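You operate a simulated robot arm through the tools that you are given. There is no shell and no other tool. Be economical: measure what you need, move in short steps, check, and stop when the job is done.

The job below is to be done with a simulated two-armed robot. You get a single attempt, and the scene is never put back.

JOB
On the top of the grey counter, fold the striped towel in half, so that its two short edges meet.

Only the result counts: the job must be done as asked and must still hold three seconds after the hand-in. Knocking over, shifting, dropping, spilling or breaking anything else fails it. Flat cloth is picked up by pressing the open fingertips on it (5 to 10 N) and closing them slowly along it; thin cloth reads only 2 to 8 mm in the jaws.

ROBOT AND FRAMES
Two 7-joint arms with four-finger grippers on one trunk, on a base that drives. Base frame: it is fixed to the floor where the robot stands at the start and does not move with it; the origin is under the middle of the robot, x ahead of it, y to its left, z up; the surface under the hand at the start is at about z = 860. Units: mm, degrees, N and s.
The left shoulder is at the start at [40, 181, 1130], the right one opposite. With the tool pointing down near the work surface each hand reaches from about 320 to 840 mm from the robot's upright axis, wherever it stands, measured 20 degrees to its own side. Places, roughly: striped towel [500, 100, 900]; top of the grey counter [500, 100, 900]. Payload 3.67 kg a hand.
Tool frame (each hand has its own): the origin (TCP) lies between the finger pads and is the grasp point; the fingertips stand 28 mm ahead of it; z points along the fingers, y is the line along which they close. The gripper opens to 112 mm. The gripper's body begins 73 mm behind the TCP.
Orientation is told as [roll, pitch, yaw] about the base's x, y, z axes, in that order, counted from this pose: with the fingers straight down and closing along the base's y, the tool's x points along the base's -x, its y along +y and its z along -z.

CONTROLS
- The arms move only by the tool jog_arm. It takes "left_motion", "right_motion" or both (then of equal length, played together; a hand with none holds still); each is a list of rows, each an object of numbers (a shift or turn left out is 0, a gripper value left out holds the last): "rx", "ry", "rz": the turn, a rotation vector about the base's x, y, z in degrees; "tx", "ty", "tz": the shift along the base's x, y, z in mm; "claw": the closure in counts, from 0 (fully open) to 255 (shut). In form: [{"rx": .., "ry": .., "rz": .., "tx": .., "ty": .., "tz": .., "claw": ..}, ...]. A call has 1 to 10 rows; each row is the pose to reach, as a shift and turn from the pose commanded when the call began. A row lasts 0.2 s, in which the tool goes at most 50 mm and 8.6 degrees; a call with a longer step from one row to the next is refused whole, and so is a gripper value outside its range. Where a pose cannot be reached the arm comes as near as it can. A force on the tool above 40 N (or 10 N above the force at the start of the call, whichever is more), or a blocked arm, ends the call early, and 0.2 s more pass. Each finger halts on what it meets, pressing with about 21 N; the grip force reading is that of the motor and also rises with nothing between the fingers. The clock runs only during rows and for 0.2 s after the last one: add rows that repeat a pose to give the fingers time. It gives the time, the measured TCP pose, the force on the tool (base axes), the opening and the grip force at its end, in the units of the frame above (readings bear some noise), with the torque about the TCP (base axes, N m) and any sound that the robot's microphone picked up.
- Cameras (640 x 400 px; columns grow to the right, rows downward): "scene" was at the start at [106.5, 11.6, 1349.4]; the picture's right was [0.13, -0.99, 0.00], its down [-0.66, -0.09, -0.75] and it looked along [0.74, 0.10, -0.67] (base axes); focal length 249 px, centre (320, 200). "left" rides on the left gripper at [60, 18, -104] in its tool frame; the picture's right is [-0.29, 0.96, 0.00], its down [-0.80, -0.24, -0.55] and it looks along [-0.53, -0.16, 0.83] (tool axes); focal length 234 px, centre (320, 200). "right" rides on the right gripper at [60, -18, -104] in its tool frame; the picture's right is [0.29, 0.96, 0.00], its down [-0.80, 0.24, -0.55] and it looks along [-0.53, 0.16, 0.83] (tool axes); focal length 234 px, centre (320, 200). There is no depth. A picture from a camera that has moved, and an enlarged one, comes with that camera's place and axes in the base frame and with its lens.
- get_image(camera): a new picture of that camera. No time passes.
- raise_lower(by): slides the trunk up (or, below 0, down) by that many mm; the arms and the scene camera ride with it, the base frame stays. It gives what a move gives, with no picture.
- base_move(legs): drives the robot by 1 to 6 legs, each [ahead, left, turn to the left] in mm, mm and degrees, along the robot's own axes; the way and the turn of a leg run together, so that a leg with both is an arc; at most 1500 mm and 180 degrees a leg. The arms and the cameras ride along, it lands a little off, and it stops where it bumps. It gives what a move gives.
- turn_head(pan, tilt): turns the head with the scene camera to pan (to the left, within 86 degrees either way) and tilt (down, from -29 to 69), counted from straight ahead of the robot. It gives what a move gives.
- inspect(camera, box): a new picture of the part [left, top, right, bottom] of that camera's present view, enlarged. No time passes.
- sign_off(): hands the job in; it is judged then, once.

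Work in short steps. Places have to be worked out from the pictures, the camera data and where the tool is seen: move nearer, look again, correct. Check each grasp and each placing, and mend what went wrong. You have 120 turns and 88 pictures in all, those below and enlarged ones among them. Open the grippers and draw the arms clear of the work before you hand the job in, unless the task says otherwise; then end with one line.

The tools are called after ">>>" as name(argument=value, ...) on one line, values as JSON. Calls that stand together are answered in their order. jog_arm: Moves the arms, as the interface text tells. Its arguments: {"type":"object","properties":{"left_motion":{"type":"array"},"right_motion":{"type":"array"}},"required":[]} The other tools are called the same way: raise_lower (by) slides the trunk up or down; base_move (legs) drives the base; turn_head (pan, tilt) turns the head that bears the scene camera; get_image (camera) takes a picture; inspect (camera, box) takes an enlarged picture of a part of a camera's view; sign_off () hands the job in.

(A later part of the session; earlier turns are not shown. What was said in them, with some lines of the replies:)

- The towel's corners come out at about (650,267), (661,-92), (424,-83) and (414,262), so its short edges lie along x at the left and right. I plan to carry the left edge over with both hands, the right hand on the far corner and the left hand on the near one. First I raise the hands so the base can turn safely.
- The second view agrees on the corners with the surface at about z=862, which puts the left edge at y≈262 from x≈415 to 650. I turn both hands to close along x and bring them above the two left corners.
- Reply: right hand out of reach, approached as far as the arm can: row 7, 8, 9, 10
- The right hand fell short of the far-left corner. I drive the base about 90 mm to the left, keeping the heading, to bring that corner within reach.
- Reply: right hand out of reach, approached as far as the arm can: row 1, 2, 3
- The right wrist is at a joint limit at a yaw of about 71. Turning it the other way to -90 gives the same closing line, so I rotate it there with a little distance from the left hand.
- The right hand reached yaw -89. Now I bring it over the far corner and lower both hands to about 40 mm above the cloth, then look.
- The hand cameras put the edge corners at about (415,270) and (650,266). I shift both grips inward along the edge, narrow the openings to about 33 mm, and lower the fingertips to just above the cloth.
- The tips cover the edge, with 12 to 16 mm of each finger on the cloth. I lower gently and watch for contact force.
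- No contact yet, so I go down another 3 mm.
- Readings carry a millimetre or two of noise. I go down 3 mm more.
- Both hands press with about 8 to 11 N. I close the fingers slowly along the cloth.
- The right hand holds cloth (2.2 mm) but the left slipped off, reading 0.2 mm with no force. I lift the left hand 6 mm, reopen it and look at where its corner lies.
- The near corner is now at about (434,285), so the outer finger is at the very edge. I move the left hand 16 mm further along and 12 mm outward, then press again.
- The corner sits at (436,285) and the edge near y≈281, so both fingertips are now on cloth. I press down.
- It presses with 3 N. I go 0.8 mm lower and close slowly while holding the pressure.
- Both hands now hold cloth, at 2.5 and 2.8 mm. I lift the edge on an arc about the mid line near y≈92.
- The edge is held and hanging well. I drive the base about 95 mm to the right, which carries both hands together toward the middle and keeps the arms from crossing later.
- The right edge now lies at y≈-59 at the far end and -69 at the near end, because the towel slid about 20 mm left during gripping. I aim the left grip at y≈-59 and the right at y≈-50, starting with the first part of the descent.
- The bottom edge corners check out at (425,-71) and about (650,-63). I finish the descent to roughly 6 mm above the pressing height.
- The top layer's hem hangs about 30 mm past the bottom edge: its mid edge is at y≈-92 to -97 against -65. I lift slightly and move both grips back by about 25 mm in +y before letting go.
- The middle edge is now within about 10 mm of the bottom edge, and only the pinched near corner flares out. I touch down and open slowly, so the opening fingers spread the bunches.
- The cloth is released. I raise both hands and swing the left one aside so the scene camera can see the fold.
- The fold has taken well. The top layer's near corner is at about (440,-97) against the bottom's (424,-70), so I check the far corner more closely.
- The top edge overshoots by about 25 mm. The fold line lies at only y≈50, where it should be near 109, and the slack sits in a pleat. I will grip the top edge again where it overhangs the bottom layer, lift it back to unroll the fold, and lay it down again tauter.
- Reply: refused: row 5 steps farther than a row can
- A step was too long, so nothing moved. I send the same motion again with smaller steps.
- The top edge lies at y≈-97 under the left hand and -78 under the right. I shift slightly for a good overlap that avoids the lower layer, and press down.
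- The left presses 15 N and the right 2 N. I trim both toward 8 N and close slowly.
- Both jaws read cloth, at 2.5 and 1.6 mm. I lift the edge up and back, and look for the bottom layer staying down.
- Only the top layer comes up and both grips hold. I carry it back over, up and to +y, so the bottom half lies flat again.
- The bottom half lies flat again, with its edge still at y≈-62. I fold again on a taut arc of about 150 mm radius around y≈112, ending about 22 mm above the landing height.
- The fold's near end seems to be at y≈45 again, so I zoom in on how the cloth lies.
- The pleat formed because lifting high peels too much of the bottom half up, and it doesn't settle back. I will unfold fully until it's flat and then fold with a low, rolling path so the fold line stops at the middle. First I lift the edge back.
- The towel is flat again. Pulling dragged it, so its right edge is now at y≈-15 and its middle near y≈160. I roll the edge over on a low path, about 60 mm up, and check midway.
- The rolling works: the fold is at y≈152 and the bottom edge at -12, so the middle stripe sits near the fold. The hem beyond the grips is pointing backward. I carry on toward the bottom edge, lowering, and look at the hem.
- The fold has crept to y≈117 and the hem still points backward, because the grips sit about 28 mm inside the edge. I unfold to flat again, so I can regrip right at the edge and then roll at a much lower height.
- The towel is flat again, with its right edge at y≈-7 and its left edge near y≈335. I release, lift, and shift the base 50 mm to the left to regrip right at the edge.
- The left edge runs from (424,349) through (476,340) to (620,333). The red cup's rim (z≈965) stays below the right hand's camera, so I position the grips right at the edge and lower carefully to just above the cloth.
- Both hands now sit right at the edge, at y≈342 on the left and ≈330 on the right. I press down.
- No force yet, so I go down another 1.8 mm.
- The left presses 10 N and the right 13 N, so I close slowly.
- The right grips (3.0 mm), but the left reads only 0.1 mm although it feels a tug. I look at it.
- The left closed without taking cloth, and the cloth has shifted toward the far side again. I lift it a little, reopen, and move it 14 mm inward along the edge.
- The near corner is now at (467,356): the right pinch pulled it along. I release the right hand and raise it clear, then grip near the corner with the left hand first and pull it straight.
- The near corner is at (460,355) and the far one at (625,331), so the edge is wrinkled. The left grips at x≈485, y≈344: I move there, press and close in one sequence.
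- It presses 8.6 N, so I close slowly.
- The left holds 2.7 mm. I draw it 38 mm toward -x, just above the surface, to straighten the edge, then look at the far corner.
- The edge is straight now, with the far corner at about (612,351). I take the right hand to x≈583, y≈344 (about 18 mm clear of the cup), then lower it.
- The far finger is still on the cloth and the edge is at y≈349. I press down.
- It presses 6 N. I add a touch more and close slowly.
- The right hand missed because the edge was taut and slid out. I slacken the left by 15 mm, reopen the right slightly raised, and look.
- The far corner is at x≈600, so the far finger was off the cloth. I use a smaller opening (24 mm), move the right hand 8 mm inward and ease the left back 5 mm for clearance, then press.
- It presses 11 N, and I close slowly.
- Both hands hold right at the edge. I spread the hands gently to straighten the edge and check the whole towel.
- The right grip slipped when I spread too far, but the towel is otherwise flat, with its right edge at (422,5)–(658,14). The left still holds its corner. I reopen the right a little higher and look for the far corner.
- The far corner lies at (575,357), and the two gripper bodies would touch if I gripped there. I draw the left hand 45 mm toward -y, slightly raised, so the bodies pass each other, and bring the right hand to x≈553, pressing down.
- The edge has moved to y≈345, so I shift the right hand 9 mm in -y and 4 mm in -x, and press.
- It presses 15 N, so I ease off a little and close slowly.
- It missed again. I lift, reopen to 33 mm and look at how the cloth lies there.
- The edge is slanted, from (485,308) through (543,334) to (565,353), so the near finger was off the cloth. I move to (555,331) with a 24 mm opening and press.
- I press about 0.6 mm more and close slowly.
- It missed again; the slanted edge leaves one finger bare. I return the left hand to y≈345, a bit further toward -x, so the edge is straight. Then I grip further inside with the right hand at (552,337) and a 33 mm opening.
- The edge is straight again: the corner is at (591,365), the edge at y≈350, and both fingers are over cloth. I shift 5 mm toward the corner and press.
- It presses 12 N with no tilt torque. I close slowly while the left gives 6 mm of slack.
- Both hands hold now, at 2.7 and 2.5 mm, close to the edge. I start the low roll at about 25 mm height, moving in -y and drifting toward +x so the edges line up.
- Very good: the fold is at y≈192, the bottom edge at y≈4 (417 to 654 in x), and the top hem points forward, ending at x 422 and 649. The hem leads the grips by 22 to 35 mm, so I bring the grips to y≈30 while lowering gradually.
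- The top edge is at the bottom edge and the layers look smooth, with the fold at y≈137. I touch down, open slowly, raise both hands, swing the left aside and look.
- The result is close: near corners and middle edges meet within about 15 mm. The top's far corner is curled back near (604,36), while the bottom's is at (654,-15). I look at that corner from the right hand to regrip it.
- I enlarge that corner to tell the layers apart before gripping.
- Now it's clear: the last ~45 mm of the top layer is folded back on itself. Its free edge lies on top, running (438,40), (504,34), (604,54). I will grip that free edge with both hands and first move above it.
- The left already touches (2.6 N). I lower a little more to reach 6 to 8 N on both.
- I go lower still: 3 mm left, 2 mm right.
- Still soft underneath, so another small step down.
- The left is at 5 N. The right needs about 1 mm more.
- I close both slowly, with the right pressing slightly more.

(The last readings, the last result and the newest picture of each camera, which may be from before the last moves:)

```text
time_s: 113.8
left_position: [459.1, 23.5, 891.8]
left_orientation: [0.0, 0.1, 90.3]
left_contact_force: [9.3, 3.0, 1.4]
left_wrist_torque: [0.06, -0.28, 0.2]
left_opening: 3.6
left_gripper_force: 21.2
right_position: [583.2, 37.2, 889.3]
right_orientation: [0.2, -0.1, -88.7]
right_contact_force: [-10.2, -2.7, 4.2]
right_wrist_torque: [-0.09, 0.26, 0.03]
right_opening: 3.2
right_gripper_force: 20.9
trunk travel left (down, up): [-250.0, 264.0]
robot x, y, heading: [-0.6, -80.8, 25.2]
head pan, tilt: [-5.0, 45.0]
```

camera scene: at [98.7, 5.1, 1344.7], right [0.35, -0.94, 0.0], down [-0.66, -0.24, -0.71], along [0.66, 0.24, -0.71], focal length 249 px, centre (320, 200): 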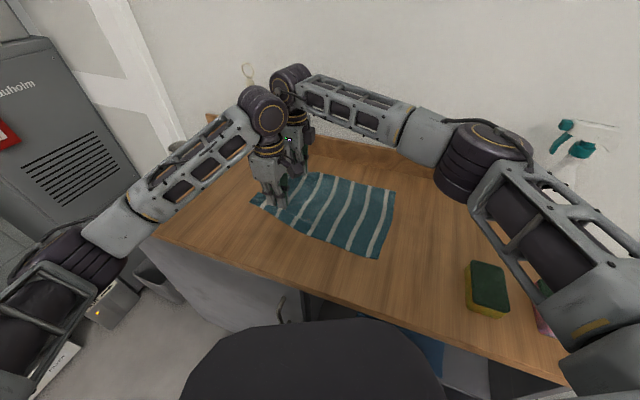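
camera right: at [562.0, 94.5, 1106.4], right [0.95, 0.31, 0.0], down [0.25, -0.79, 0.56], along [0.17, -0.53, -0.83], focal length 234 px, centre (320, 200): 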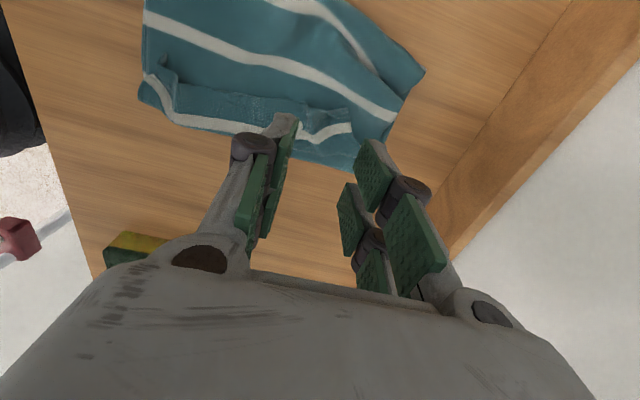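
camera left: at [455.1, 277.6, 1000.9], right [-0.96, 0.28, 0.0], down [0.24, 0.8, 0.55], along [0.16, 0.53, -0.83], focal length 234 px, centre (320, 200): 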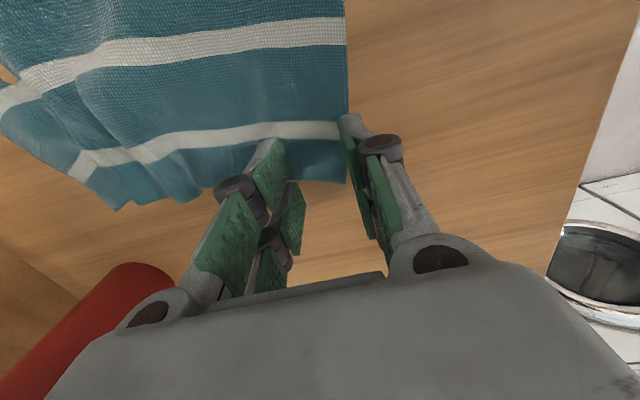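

Both hold the free edge, at 3.6 and 3.2 mm. I ease the x tension slightly, lift, and carry the edge back to about y≈235 so the bottom relays flat, then look.

>>> jog_arm(left_motion=[{"tx": 3, "tz": 12}, {"tx": 5, "ty": 5, "tz": 32}, {"tx": 5, "ty": 25, "tz": 48}, {"tx": 5, "ty": 58, "tz": 54}, {"tx": 5, "ty": 95, "tz": 54}, {"tx": 5, "ty": 130, "tz": 50}, {"tx": 5, "ty": 165, "tz": 42}, {"tx": 5, "ty": 195, "tz": 30}, {"tx": 5, "ty": 212, "tz": 20}, {"tx": 5, "ty": 215, "tz": 15}], right_motion=[{"tx": -3, "tz": 14}, {"tx": -5, "ty": 5, "tz": 34}, {"tx": -5, "ty": 25, "tz": 50}, {"tx": -5, "ty": 58, "tz": 56}, {"tx": -5, "ty": 93, "tz": 56}, {"tx": -5, "ty": 125, "tz": 52}, {"tx": -5, "ty": 156, "tz": 44}, {"tx": -5, "ty": 184, "tz": 32}, {"tx": -5, "ty": 200, "tz": 22}, {"tx": -5, "ty": 202, "tz": 17}])

>>> inspect(camera="scene", box=[220, 130, 420, 270])

```text
time_s: 116.0
left_position: [464.9, 237.0, 905.3]
left_orientation: [0.0, -0.1, 90.3]
left_contact_force: [0.7, 0.2, 0.7]
left_wrist_torque: [-0.03, 0.01, 0.02]
left_opening: 2.8
left_gripper_force: 20.9
right_position: [578.8, 239.3, 904.0]
right_orientation: [0.2, 0.0, -88.7]
right_contact_force: [-0.1, 0.1, 0.0]
right_wrist_torque: [0.0, -0.05, -0.01]
right_opening: 3.0
right_gripper_force: 21.2
trunk travel left (down, up): [-250.0, 264.0]
robot x, y, heading: [-1.8, -76.0, 25.2]
head pan, tilt: [-5.0, 45.0]
```

```text
2.86 times, centred on (320, 200) of scene
camera zoom: at [98.7, -40.8, 1344.7], right [0.35, -0.94, 0.0], down [-0.66, -0.24, -0.71], along [0.66, 0.24, -0.71], focal length 710 px, centre (320, 200)
```

zoom: 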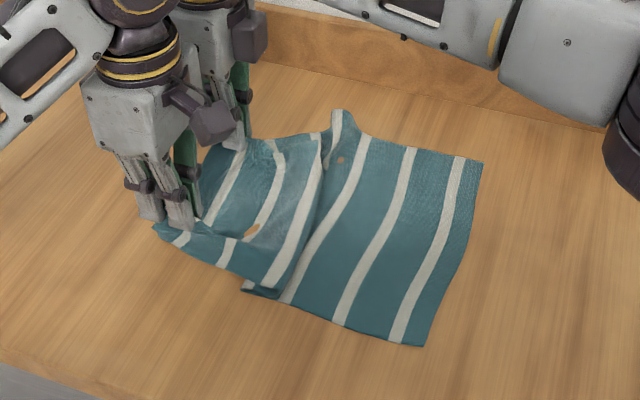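

Both corners are held and the bottom edge stayed at y≈-12, but slack remains as a pleat near y≈120. I raise slightly and drive the base about 75 mm to +y to pull the towel flat.

>>> jog_arm(left_motion=[{"tz": 8}, {"tz": 15}], right_motion=[{"tz": 8}, {"tz": 15}])

>>> base_move(legs=[[33, 70, 0]])

>>> jog_arm(left_motion=[{"ty": 4, "tz": -7}, {"ty": 8, "tz": -15}, {"ty": 8, "tz": -18}, {"ty": 8, "tz": -18}], right_motion=[{"ty": 4, "tz": -7}, {"ty": 8, "tz": -15}, {"ty": 8, "tz": -18}, {"ty": 8, "tz": -18}])

>>> inspect(camera="scene", box=[220, 130, 440, 280])

```text
time_s: 116.6
left_position: [464.4, 237.8, 921.4]
left_orientation: [0.0, 0.0, 90.4]
left_contact_force: [0.1, 0.3, 0.3]
left_wrist_torque: [-0.02, -0.01, 0.01]
left_opening: 2.4
left_gripper_force: 20.7
right_position: [579.1, 239.7, 921.7]
right_orientation: [0.0, -0.1, -88.8]
right_contact_force: [0.8, -0.3, 1.0]
right_wrist_torque: [0.01, -0.01, -0.04]
right_opening: 3.1
right_gripper_force: 21.1
trunk travel left (down, up): [-250.0, 264.0]
robot x, y, heading: [0.2, -80.4, 25.1]
head pan, tilt: [-5.0, 45.0]
```

```text
time_s: 117.6
left_position: [464.7, 316.2, 921.0]
left_orientation: [0.0, 0.1, 90.2]
left_contact_force: [0.2, 0.0, -0.5]
left_wrist_torque: [-0.03, -0.02, 0.01]
left_opening: 2.6
left_gripper_force: 21.0
right_position: [580.2, 316.3, 919.6]
right_orientation: [0.1, -0.1, -89.0]
right_contact_force: [0.1, 0.1, 0.0]
right_wrist_torque: [-0.06, -0.02, 0.01]
right_opening: 3.1
right_gripper_force: 21.4
trunk travel left (down, up): [-250.0, 264.0]
robot x, y, heading: [3.3, -1.3, 25.3]
head pan, tilt: [-5.0, 45.0]
```

```text
time_s: 118.6
left_position: [465.3, 324.7, 903.2]
left_orientation: [0.0, -0.1, 90.1]
left_contact_force: [1.1, -1.0, -0.2]
left_wrist_torque: [-0.01, -0.01, 0.04]
left_opening: 3.0
left_gripper_force: 21.6
right_position: [581.2, 324.4, 902.7]
right_orientation: [0.0, 0.0, -89.0]
right_contact_force: [-0.2, -0.2, 0.7]
right_wrist_torque: [-0.03, -0.04, 0.02]
right_opening: 3.1
right_gripper_force: 20.9
trunk travel left (down, up): [-250.0, 264.0]
robot x, y, heading: [-0.6, -1.6, 25.1]
head pan, tilt: [-5.0, 45.0]
```

```text
2.67 times, centred on (330, 205) of scene
camera zoom: at [99.0, 37.2, 1344.7], right [0.35, -0.94, 0.0], down [-0.66, -0.24, -0.71], along [0.66, 0.24, -0.71], focal length 663 px, centre (293, 187)
```

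zoom: 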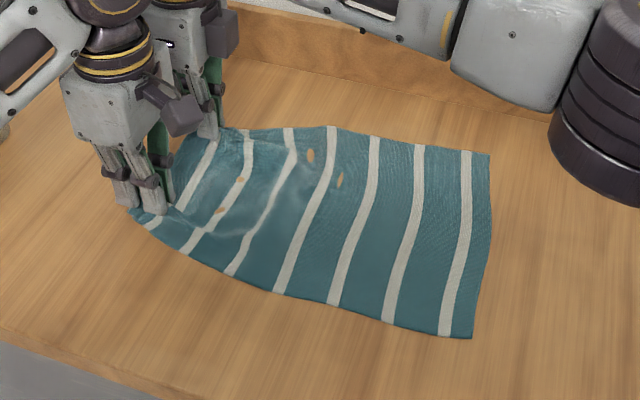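

The towel is flat and both grips sit about 13 mm from the edge. The bottom edge is at y≈-1 (near) to 18 (far). I roll again, lower this time (about 18 mm), partly with the base.

>>> jog_arm(left_motion=[{"ty": -3, "tz": 8}, {"ty": -12, "tz": 14, "tx": 1}, {"ty": -28, "tz": 14, "tx": 2}, {"ty": -48, "tz": 13, "tx": 4}, {"ty": -68, "tz": 12, "tx": 6}, {"ty": -88, "tz": 11, "tx": 8}, {"ty": -106, "tz": 11, "tx": 10}], right_motion=[{"ty": -3, "tz": 8}, {"ty": -11, "tz": 14, "tx": 2}, {"ty": -26, "tz": 14, "tx": 5}, {"ty": -44, "tz": 13, "tx": 9}, {"ty": -63, "tz": 12, "tx": 13}, {"ty": -81, "tz": 11, "tx": 17}, {"ty": -98, "tz": 11, "tx": 20}])

>>> base_move(legs=[[-40, -86, 0]])

```text
time_s: 120.2
left_position: [476.6, 217.4, 915.2]
left_orientation: [0.0, -0.1, 90.3]
left_contact_force: [6.2, 1.6, 0.7]
left_wrist_torque: [0.06, -0.22, 0.12]
left_opening: 2.8
left_gripper_force: 20.7
right_position: [602.3, 224.2, 912.8]
right_orientation: [0.0, 0.0, -88.9]
right_contact_force: [-7.1, -2.0, -0.1]
right_wrist_torque: [0.0, 0.2, 0.04]
right_opening: 3.1
right_gripper_force: 20.9
trunk travel left (down, up): [-250.0, 264.0]
robot x, y, heading: [0.0, -0.1, 25.4]
head pan, tilt: [-5.0, 45.0]
```

```text
time_s: 121.4
left_position: [476.4, 125.1, 916.2]
left_orientation: [0.0, 0.0, 90.4]
left_contact_force: [9.0, 2.1, 0.4]
left_wrist_torque: [0.08, -0.19, 0.15]
left_opening: 2.4
left_gripper_force: 21.1
right_position: [601.5, 133.0, 913.6]
right_orientation: [0.2, 0.0, -88.8]
right_contact_force: [-8.6, -2.3, 1.2]
right_wrist_torque: [0.02, 0.22, 0.02]
right_opening: 3.0
right_gripper_force: 20.5
trunk travel left (down, up): [-250.0, 264.0]
robot x, y, heading: [-0.2, -90.7, 25.4]
head pan, tilt: [-5.0, 45.0]
```

The grips hold, with about 9 N between the hands that I ease a little. I finish the roll toward the bottom edge, lowering only at the end, and look before releasing.

>>> jog_arm(left_motion=[{"ty": -20, "tx": 1}, {"ty": -40, "tx": 2, "tz": -1}, {"ty": -60, "tx": 2, "tz": -2}, {"ty": -78, "tx": 2, "tz": -4}, {"ty": -93, "tx": 2, "tz": -7}, {"ty": -104, "tx": 2, "tz": -11}, {"ty": -111, "tx": 2, "tz": -15}, {"ty": -113, "tx": 2, "tz": -18}, {"ty": -113, "tx": 2, "tz": -18}], right_motion=[{"ty": -19}, {"ty": -37, "tz": -1}, {"ty": -56, "tz": -2}, {"ty": -73, "tz": -4}, {"ty": -87, "tz": -7}, {"ty": -97, "tz": -10}, {"ty": -103, "tz": -13}, {"ty": -105, "tz": -16}, {"ty": -105, "tz": -16}])

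>>> inspect(camera="scene", box=[250, 130, 430, 270])

```text
time_s: 123.4
left_position: [479.4, 12.7, 896.8]
left_orientation: [0.0, 0.0, 90.3]
left_contact_force: [9.1, 2.7, 0.4]
left_wrist_torque: [0.05, -0.26, 0.15]
left_opening: 3.0
left_gripper_force: 21.5
right_position: [600.7, 28.3, 896.6]
right_orientation: [0.2, 0.0, -88.7]
right_contact_force: [-7.9, -1.1, 1.8]
right_wrist_torque: [-0.08, 0.19, 0.04]
right_opening: 2.9
right_gripper_force: 20.8
trunk travel left (down, up): [-250.0, 264.0]
robot x, y, heading: [1.2, -92.6, 25.3]
head pan, tilt: [-5.0, 45.0]
```

```text
2.86 times, centred on (340, 200) of scene
camera zoom: at [99.2, -55.7, 1344.7], right [0.35, -0.94, 0.0], down [-0.66, -0.25, -0.71], along [0.66, 0.25, -0.71], focal length 710 px, centre (263, 200)
```

zoom: 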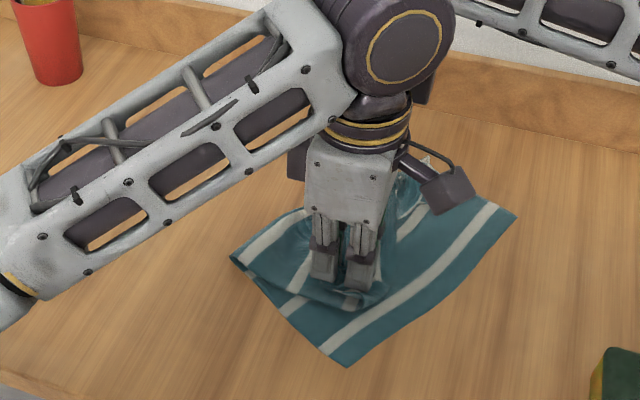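

The low roll rotated the bottom layer: its edge now runs from (399,-10) to (611,-115). I raise the grips to clear the friction and swing the top edge to match, left to about (457,-24) and right to about (565,-78), turning both hands 25°.

>>> jog_arm(left_motion=[{"tz": 15}, {"tz": 32, "tx": -2, "ty": -3, "rz": -2}, {"tz": 38, "tx": -6, "ty": -10, "rz": -6}, {"tz": 38, "tx": -10, "ty": -18, "rz": -11}, {"tz": 38, "tx": -15, "ty": -25, "rz": -16}, {"tz": 36, "tx": -19, "ty": -32, "rz": -21}, {"tz": 28, "tx": -22, "ty": -37, "rz": -25}, {"tz": 15, "tx": -22, "ty": -37, "rz": -25}, {"tz": 3, "tx": -22, "ty": -37, "rz": -25}, {"tz": 1, "tx": -22, "ty": -37, "rz": -25}], right_motion=[{"tz": 15}, {"tz": 32, "tx": -3, "ty": -10, "rz": -2}, {"tz": 38, "tx": -10, "ty": -30, "rz": -6}, {"tz": 38, "tx": -17, "ty": -52, "rz": -11}, {"tz": 38, "tx": -25, "ty": -74, "rz": -16}, {"tz": 36, "tx": -32, "ty": -93, "rz": -21}, {"tz": 28, "tx": -36, "ty": -106, "rz": -25}, {"tz": 15, "tx": -36, "ty": -106, "rz": -25}, {"tz": 3, "tx": -36, "ty": -106, "rz": -25}, {"tz": 1, "tx": -36, "ty": -106, "rz": -25}])

>>> inspect(camera="scene", box=[250, 130, 430, 270])

```text
time_s: 125.6
left_position: [455.6, -23.4, 898.2]
left_orientation: [0.0, -0.1, 65.3]
left_contact_force: [1.7, 0.0, -0.3]
left_wrist_torque: [-0.01, -0.03, 0.03]
left_opening: 2.9
left_gripper_force: 21.2
right_position: [566.0, -76.4, 898.3]
right_orientation: [0.1, -0.1, -113.8]
right_contact_force: [-0.6, 1.4, 0.6]
right_wrist_torque: [0.01, 0.05, 0.02]
right_opening: 2.9
right_gripper_force: 21.6
trunk travel left (down, up): [-250.0, 264.0]
robot x, y, heading: [-0.2, -90.8, 25.2]
head pan, tilt: [-5.0, 45.0]
```

```text
2.86 times, centred on (340, 200) of scene
camera zoom: at [99.4, -55.7, 1344.7], right [0.35, -0.94, 0.0], down [-0.66, -0.25, -0.71], along [0.66, 0.25, -0.71], focal length 710 px, centre (263, 200)
```

zoom: 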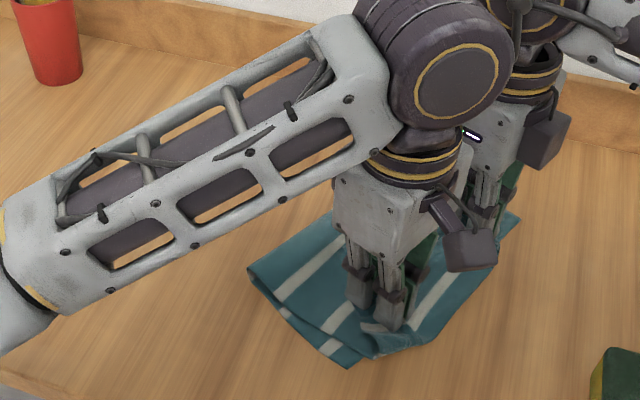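

The near bottom corner is still at (399,-10). The top edge overshoots by about 28 mm along the towel, so I move both grips back by (11,24), set down, and open slowly.

>>> jog_arm(left_motion=[{"tz": 12, "tx": 2, "ty": 5}, {"tz": 16, "tx": 6, "ty": 13}, {"tz": 12, "tx": 11, "ty": 24}, {"tz": 0, "tx": 11, "ty": 24}, {"tz": -4, "tx": 11, "ty": 24}, {"tz": -4, "tx": 11, "ty": 24, "claw": 240}, {"tz": -4, "tx": 11, "ty": 24, "claw": 220}, {"tz": -4, "tx": 11, "ty": 24, "claw": 195}, {"tz": -4, "tx": 11, "ty": 24, "claw": 170}, {"tz": -4, "tx": 11, "ty": 24, "claw": 150}], right_motion=[{"tz": 12, "tx": 2, "ty": 5}, {"tz": 16, "tx": 6, "ty": 13}, {"tz": 12, "tx": 11, "ty": 24}, {"tz": 0, "tx": 11, "ty": 24}, {"tz": -4, "tx": 11, "ty": 24}, {"tz": -4, "tx": 11, "ty": 24, "claw": 240}, {"tz": -4, "tx": 11, "ty": 24, "claw": 220}, {"tz": -4, "tx": 11, "ty": 24, "claw": 195}, {"tz": -4, "tx": 11, "ty": 24, "claw": 170}, {"tz": -4, "tx": 11, "ty": 24, "claw": 150}])

```text
time_s: 127.8
left_position: [468.1, 0.6, 893.4]
left_orientation: [0.0, 0.0, 65.3]
left_contact_force: [0.9, -1.0, 0.2]
left_wrist_torque: [0.0, 0.0, 0.0]
left_opening: 46.1
left_gripper_force: 0.1
right_position: [576.3, -53.4, 893.0]
right_orientation: [0.1, 0.1, -113.7]
right_contact_force: [-0.1, -0.1, -0.2]
right_wrist_torque: [0.01, 0.0, 0.01]
right_opening: 46.0
right_gripper_force: 0.1
trunk travel left (down, up): [-250.0, 264.0]
robot x, y, heading: [1.4, -93.6, 25.5]
head pan, tilt: [-5.0, 45.0]
```

Released. I lift both hands straight up and move them to their sides, clear of the towel, then take the last look.

>>> jog_arm(left_motion=[{"tz": 15}, {"tz": 45}, {"tz": 80}, {"tz": 105, "ty": 25}, {"tz": 110, "ty": 65}, {"tz": 110, "ty": 110}, {"tz": 110, "ty": 155}, {"tz": 110, "ty": 200}, {"tz": 110, "ty": 245}, {"tz": 110, "ty": 260}], right_motion=[{"tz": 15}, {"tz": 45}, {"tz": 80}, {"tz": 110}, {"tz": 140}, {"tz": 170}, {"tz": 200}, {"tz": 230}, {"tz": 260}, {"tz": 270}])

>>> inspect(camera="scene", box=[290, 150, 430, 260])

```text
time_s: 130.0
left_position: [464.2, 262.1, 1003.8]
left_orientation: [0.0, 0.0, 65.3]
left_contact_force: [0.6, 0.0, 0.0]
left_wrist_torque: [0.01, -0.02, 0.01]
left_opening: 46.1
left_gripper_force: 0.1
right_position: [576.8, -53.2, 1162.8]
right_orientation: [0.1, 0.0, -113.7]
right_contact_force: [0.3, 0.7, -0.6]
right_wrist_torque: [0.01, 0.02, 0.01]
right_opening: 46.4
right_gripper_force: 0.2
trunk travel left (down, up): [-250.0, 264.0]
robot x, y, heading: [-1.6, -94.1, 25.2]
head pan, tilt: [-5.0, 45.0]
```

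```text
3.64 times, centred on (360, 205) of scene
camera zoom: at [99.5, -55.9, 1344.6], right [0.35, -0.94, 0.0], down [-0.66, -0.25, -0.71], along [0.66, 0.25, -0.71], focal length 904 px, centre (174, 182)
```

zoom: 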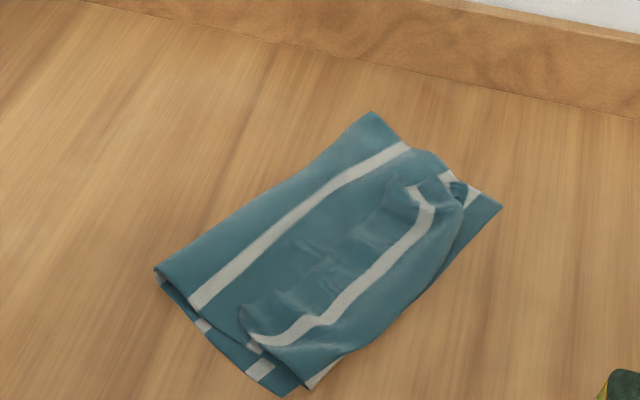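

The last picture shows the top's free edge held back by slack: it lies on top, running from (442,28) to (593,-40), about 60 mm short of the bottom edge (402,-17)–(610,-120). I have the coordinates, so I will regrip that free edge and use force readings in place of pictures. First I move above it.

>>> jog_arm(left_motion=[{"ty": -45}, {"ty": -90}, {"ty": -135}, {"ty": -180, "tx": -2}, {"ty": -220, "tx": -4, "tz": -10}, {"ty": -248, "tx": -4, "tz": -35}, {"ty": -252, "tx": -4, "tz": -65}, {"ty": -252, "tx": -4, "tz": -88, "claw": 195}, {"ty": -252, "tx": -4, "tz": -100}, {"ty": -252, "tx": -4, "tz": -105}], right_motion=[{"tz": -35}, {"tz": -70}, {"tz": -105, "ty": 4}, {"tz": -140, "ty": 8, "tx": -4}, {"tz": -175, "ty": 13, "tx": -7}, {"tz": -205, "ty": 13, "tx": -7}, {"tz": -230, "ty": 13, "tx": -7}, {"tz": -250, "ty": 13, "tx": -7, "claw": 195}, {"tz": -260, "ty": 13, "tx": -7}, {"tz": -264, "ty": 13, "tx": -7}])

```text
time_s: 132.2
left_position: [463.3, 8.0, 897.2]
left_orientation: [0.1, 0.0, 65.4]
left_contact_force: [0.0, -0.4, -0.6]
left_wrist_torque: [-0.03, 0.01, 0.0]
left_opening: 26.5
left_gripper_force: 0.1
right_position: [571.2, -40.5, 900.9]
right_orientation: [0.2, -0.1, -113.8]
right_contact_force: [-0.8, 0.3, 0.1]
right_wrist_torque: [-0.01, 0.01, 0.05]
right_opening: 26.2
right_gripper_force: 0.0
trunk travel left (down, up): [-250.0, 264.0]
robot x, y, heading: [1.1, -96.8, 25.3]
head pan, tilt: [-5.0, 45.0]
```

I lower step by step until I feel 5 to 8 N.

>>> jog_arm(left_motion=[{"tx": -1, "tz": -2}, {"tx": -2, "ty": 1, "tz": -4}, {"tx": -2, "ty": 1, "tz": -5}, {"tx": -2, "ty": 1, "tz": -5}], right_motion=[{"tz": -3}, {"tz": -6}, {"tz": -8}, {"tz": -8}])

```text
time_s: 133.2
left_position: [462.2, 8.7, 893.1]
left_orientation: [0.1, 0.0, 65.4]
left_contact_force: [0.2, 0.3, 0.2]
left_wrist_torque: [-0.01, 0.01, 0.01]
left_opening: 26.0
left_gripper_force: 0.0
right_position: [568.2, -40.2, 892.8]
right_orientation: [0.2, 0.0, -113.9]
right_contact_force: [0.4, 1.3, 0.8]
right_wrist_torque: [-0.03, -0.03, 0.03]
right_opening: 26.4
right_gripper_force: 0.2
trunk travel left (down, up): [-250.0, 264.0]
robot x, y, heading: [4.6, -92.5, 25.3]
head pan, tilt: [-5.0, 45.0]
```

No load yet, so 2 mm more.

>>> jog_arm(left_motion=[{"tz": -1}, {"tz": -2}, {"tz": -2}], right_motion=[{"tz": -1}, {"tz": -1.8}, {"tz": -1.8}])

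```text
time_s: 134.0
left_position: [461.3, 8.5, 892.6]
left_orientation: [0.0, -0.1, 65.2]
left_contact_force: [-0.6, 0.7, 1.9]
left_wrist_torque: [0.04, 0.05, 0.03]
left_opening: 26.5
left_gripper_force: 0.2
right_position: [568.6, -40.2, 890.6]
right_orientation: [0.0, 0.0, -113.8]
right_contact_force: [0.2, -0.3, 3.1]
right_wrist_torque: [-0.05, -0.02, 0.02]
right_opening: 26.5
right_gripper_force: 0.5
trunk travel left (down, up): [-250.0, 264.0]
robot x, y, heading: [2.5, -93.4, 25.2]
head pan, tilt: [-5.0, 45.0]
```

Contact at 2 to 3 N. I press about 1 mm more and close slowly.

>>> jog_arm(left_motion=[{"tz": -1.0}, {"tz": -1.3, "claw": 202}, {"tz": -1.3, "claw": 209}, {"tz": -1.3, "claw": 216}, {"tz": -1.3, "claw": 223}, {"tz": -1.3, "claw": 231}, {"tz": -1.3, "claw": 239}, {"tz": -1.3, "claw": 248}, {"tz": -1.3, "claw": 255}, {"tz": -1.3, "claw": 255}], right_motion=[{"tz": -0.7}, {"tz": -1.0, "claw": 202}, {"tz": -1.0, "claw": 209}, {"tz": -1.0, "claw": 216}, {"tz": -1.0, "claw": 223}, {"tz": -1.0, "claw": 231}, {"tz": -1.0, "claw": 239}, {"tz": -1.0, "claw": 248}, {"tz": -1.0, "claw": 255}, {"tz": -1.0, "claw": 255}])

```text
time_s: 136.2
left_position: [461.8, 8.3, 889.4]
left_orientation: [0.0, 0.0, 65.3]
left_contact_force: [-1.0, 0.1, 3.1]
left_wrist_torque: [0.05, 0.02, 0.02]
left_opening: 2.7
left_gripper_force: 20.4
right_position: [568.8, -40.8, 890.2]
right_orientation: [0.0, 0.0, -113.8]
right_contact_force: [0.6, 0.3, 0.7]
right_wrist_torque: [-0.03, 0.02, 0.0]
right_opening: 2.7
right_gripper_force: 20.7
trunk travel left (down, up): [-250.0, 264.0]
robot x, y, heading: [2.1, -93.2, 25.3]
head pan, tilt: [-5.0, 45.0]
```

Both hold the free edge (2.7 mm each). I lift high to straighten the slack, then carry the edge beyond the bottom edge, partly with the base, watching the forces for tension.

>>> jog_arm(left_motion=[{"tz": 20}, {"tz": 45}, {"tz": 70}, {"tz": 90}, {"tz": 90}], right_motion=[{"tz": 20}, {"tz": 45}, {"tz": 70}, {"tz": 90}, {"tz": 90}])

>>> base_move(legs=[[-25, -54, 0]])

>>> jog_arm(left_motion=[{"tx": -8, "ty": -9, "tz": -8}, {"tx": -16, "ty": -19, "tz": -22}, {"tx": -23, "ty": -28, "tz": -40}, {"tx": -28, "ty": -34, "tz": -58}, {"tx": -28, "ty": -34, "tz": -72}, {"tx": -28, "ty": -34, "tz": -80}, {"tx": -28, "ty": -34, "tz": -80}], right_motion=[{"tx": -8, "ty": -9, "tz": -8}, {"tx": -16, "ty": -19, "tz": -22}, {"tx": -23, "ty": -28, "tz": -40}, {"tx": -28, "ty": -34, "tz": -58}, {"tx": -28, "ty": -34, "tz": -72}, {"tx": -28, "ty": -34, "tz": -80}, {"tx": -28, "ty": -34, "tz": -80}])

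```text
time_s: 137.4
left_position: [461.5, 10.5, 979.4]
left_orientation: [0.0, -0.1, 65.3]
left_contact_force: [0.0, 0.3, -0.1]
left_wrist_torque: [0.02, -0.02, -0.01]
left_opening: 3.0
left_gripper_force: 22.2
right_position: [569.7, -41.9, 978.0]
right_orientation: [0.1, -0.2, -113.8]
right_contact_force: [-0.4, 0.4, -0.1]
right_wrist_torque: [0.0, 0.01, -0.02]
right_opening: 2.8
right_gripper_force: 21.1
trunk travel left (down, up): [-250.0, 264.0]
robot x, y, heading: [2.3, -95.7, 25.4]
head pan, tilt: [-5.0, 45.0]
```

```text
time_s: 138.3
left_position: [460.3, -51.4, 979.6]
left_orientation: [0.0, -0.1, 65.2]
left_contact_force: [-0.4, -0.5, -1.1]
left_wrist_torque: [0.08, -0.01, 0.01]
left_opening: 2.3
left_gripper_force: 21.9
right_position: [568.6, -102.5, 978.3]
right_orientation: [0.1, -0.1, -113.8]
right_contact_force: [-1.1, 0.1, -0.6]
right_wrist_torque: [0.01, 0.03, -0.02]
right_opening: 2.8
right_gripper_force: 21.2
trunk travel left (down, up): [-250.0, 264.0]
robot x, y, heading: [0.9, -152.1, 25.1]
head pan, tilt: [-5.0, 45.0]
```

```text
time_s: 139.9
left_position: [433.5, -85.9, 900.2]
left_orientation: [0.1, 0.0, 65.2]
left_contact_force: [1.1, -0.9, 0.4]
left_wrist_torque: [0.0, -0.01, -0.02]
left_opening: 2.5
left_gripper_force: 19.4
right_position: [540.5, -137.8, 897.3]
right_orientation: [0.0, 0.1, -113.9]
right_contact_force: [0.7, 0.1, 1.4]
right_wrist_torque: [-0.01, 0.03, -0.02]
right_opening: 2.5
right_gripper_force: 22.1
trunk travel left (down, up): [-250.0, 264.0]
robot x, y, heading: [1.7, -151.7, 25.0]
head pan, tilt: [-5.0, 45.0]
```

There's no tension and the edge has been laid 48 mm beyond the bottom edge, with the hem trailing. I slide the grips back low until the top edge sits over the bottom edge, spreading slightly.

>>> jog_arm(left_motion=[{"tx": 3, "ty": 8}, {"tx": 6, "ty": 17}, {"tx": 10, "ty": 27}, {"tx": 14, "ty": 37}, {"tx": 18, "ty": 47}, {"tx": 22, "ty": 57}, {"tx": 22, "ty": 57}], right_motion=[{"tx": 6, "ty": 7}, {"tx": 12, "ty": 15, "tz": 1}, {"tx": 18, "ty": 24, "tz": 2}, {"tx": 24, "ty": 34, "tz": 2}, {"tx": 29, "ty": 44, "tz": 2}, {"tx": 32, "ty": 53, "tz": 2}, {"tx": 32, "ty": 53, "tz": 2}])

```text
time_s: 141.5
left_position: [456.7, -28.0, 899.5]
left_orientation: [0.0, -0.1, 65.2]
left_contact_force: [16.3, -6.8, 0.3]
left_wrist_torque: [-0.18, -0.44, 0.25]
left_opening: 3.0
left_gripper_force: 20.7
right_position: [571.2, -83.5, 900.7]
right_orientation: [0.0, 0.0, -113.8]
right_contact_force: [-16.3, 6.3, 0.7]
right_wrist_torque: [0.14, 0.42, -0.11]
right_opening: 2.9
right_gripper_force: 20.9
trunk travel left (down, up): [-250.0, 264.0]
robot x, y, heading: [4.3, -152.5, 25.4]
head pan, tilt: [-5.0, 45.0]
```

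The edge is taut between the hands and in place. I set it down, open slowly and wide to spread the bunches, then lift straight up.

>>> jog_arm(left_motion=[{"tz": -4}, {"tz": -7}, {"tz": -7, "claw": 240}, {"tz": -7, "claw": 220}, {"tz": -7, "claw": 195}, {"tz": -7, "claw": 170}, {"tz": -7, "claw": 150}, {"tz": 10}, {"tz": 40}, {"tz": 80}], right_motion=[{"tz": -4}, {"tz": -8}, {"tz": -8, "claw": 240}, {"tz": -8, "claw": 220}, {"tz": -8, "claw": 195}, {"tz": -8, "claw": 170}, {"tz": -8, "claw": 150}, {"tz": 10}, {"tz": 40}, {"tz": 80}])

```text
time_s: 143.7
left_position: [450.6, -27.6, 979.9]
left_orientation: [0.0, 0.0, 65.2]
left_contact_force: [0.3, 0.0, -0.3]
left_wrist_torque: [0.01, 0.01, 0.0]
left_opening: 46.3
left_gripper_force: 0.1
right_position: [570.2, -85.6, 980.0]
right_orientation: [0.2, -0.1, -113.9]
right_contact_force: [0.7, -0.2, 0.2]
right_wrist_torque: [-0.01, -0.02, 0.04]
right_opening: 46.4
right_gripper_force: 0.0
trunk travel left (down, up): [-250.0, 264.0]
robot x, y, heading: [3.4, -151.5, 25.6]
head pan, tilt: [-5.0, 45.0]
```

The edge is released. The remaining slack should be a soft wave in the top layer, so I pat it down gently in steps from the edge toward the fold with open fingers, working it into the fold.

>>> jog_arm(left_motion=[{"tx": 11, "ty": 22, "tz": -30, "claw": 60}, {"tx": 11, "ty": 22, "tz": -65}, {"tx": 11, "ty": 22, "tz": -86}, {"tx": 11, "ty": 22, "tz": -86}, {"tx": 15, "ty": 30, "tz": -50}, {"tx": 22, "ty": 45, "tz": -60}, {"tx": 22, "ty": 45, "tz": -86}, {"tx": 22, "ty": 45, "tz": -86}, {"tx": 26, "ty": 53, "tz": -50}, {"tx": 33, "ty": 67, "tz": -55}], right_motion=[{"tx": 11, "ty": 22, "tz": -30, "claw": 60}, {"tx": 11, "ty": 22, "tz": -65}, {"tx": 11, "ty": 22, "tz": -86}, {"tx": 11, "ty": 22, "tz": -86}, {"tx": 15, "ty": 30, "tz": -50}, {"tx": 22, "ty": 45, "tz": -60}, {"tx": 22, "ty": 45, "tz": -86}, {"tx": 22, "ty": 45, "tz": -86}, {"tx": 26, "ty": 53, "tz": -50}, {"tx": 33, "ty": 67, "tz": -55}])

>>> jog_arm(left_motion=[{"tz": -15}, {"tz": -31}, {"tz": -31}, {"tx": 4, "ty": 8, "tz": 5}, {"tx": 11, "ty": 22, "tz": -5}, {"tx": 11, "ty": 22, "tz": -31}, {"tx": 11, "ty": 22, "tz": -31}, {"tx": 11, "ty": 22, "tz": 5}, {"tx": 11, "ty": 22, "tz": 50}, {"tx": 11, "ty": 22, "tz": 90}], right_motion=[{"tz": -15}, {"tz": -31}, {"tz": -31}, {"tx": 4, "ty": 8, "tz": 5}, {"tx": 11, "ty": 22, "tz": -5}, {"tx": 11, "ty": 22, "tz": -31}, {"tx": 11, "ty": 22, "tz": -31}, {"tx": 11, "ty": 22, "tz": 5}, {"tx": 11, "ty": 22, "tz": 50}, {"tx": 11, "ty": 22, "tz": 90}])

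```text
time_s: 145.9
left_position: [488.2, 41.2, 923.9]
left_orientation: [0.0, 0.2, 65.2]
left_contact_force: [0.5, 0.6, 0.1]
left_wrist_torque: [-0.03, 0.02, -0.01]
left_opening: 85.5
left_gripper_force: 0.1
right_position: [606.4, -14.6, 923.0]
right_orientation: [0.1, -0.1, -113.8]
right_contact_force: [0.2, 0.1, 0.0]
right_wrist_torque: [0.02, 0.02, 0.01]
right_opening: 85.8
right_gripper_force: 0.1
trunk travel left (down, up): [-250.0, 264.0]
robot x, y, heading: [3.6, -151.9, 25.2]
head pan, tilt: [-5.0, 45.0]
```

```text
time_s: 148.1
left_position: [499.6, 61.5, 1017.9]
left_orientation: [0.0, 0.1, 65.1]
left_contact_force: [-0.8, 0.4, 0.2]
left_wrist_torque: [0.01, -0.05, 0.03]
left_opening: 85.8
left_gripper_force: 0.1
right_position: [616.1, 7.3, 1013.2]
right_orientation: [0.1, 0.1, -113.9]
right_contact_force: [-0.5, -0.8, 0.4]
right_wrist_torque: [0.03, -0.04, -0.01]
right_opening: 85.8
right_gripper_force: 0.0
trunk travel left (down, up): [-250.0, 264.0]
robot x, y, heading: [-3.5, -150.1, 25.4]
head pan, tilt: [-5.0, 45.0]
```

The pictures are used up and the pats met no resistance. I raise both arms well clear of the towel before handing in.

>>> jog_arm(left_motion=[{"tz": 30, "ty": 25}, {"tz": 60, "ty": 60}, {"tz": 80, "ty": 100}, {"tz": 90, "ty": 140}], right_motion=[{"tz": 40}, {"tz": 80}, {"tz": 115}, {"tz": 140}])

>>> sign_off()

```text
time_s: 149.1
left_position: [498.3, 203.3, 1106.8]
left_orientation: [-0.1, 0.0, 65.2]
left_contact_force: [-0.8, 0.8, 0.2]
left_wrist_torque: [0.01, -0.03, -0.01]
left_opening: 85.8
left_gripper_force: 0.1
right_position: [613.6, 8.5, 1155.2]
right_orientation: [0.3, -0.1, -113.8]
right_contact_force: [0.2, 0.5, 0.7]
right_wrist_torque: [0.0, -0.02, 0.0]
right_opening: 85.4
right_gripper_force: 0.0
trunk travel left (down, up): [-250.0, 264.0]
robot x, y, heading: [1.3, -154.0, 25.2]
head pan, tilt: [-5.0, 45.0]
```

```text
The job is handed in.
```

I handed in the towel folded over with its short edges brought together, but I can't confirm the fold is right: I had used all the pictures, so the last regrip and placing were done by coordinates and force readings alone. In the last picture the fold line was about 45 mm short of the middle, the towel had turned about 26°, and the top layer's far corner looked short of the bottom one, so slack or a corner mismatch may remain.
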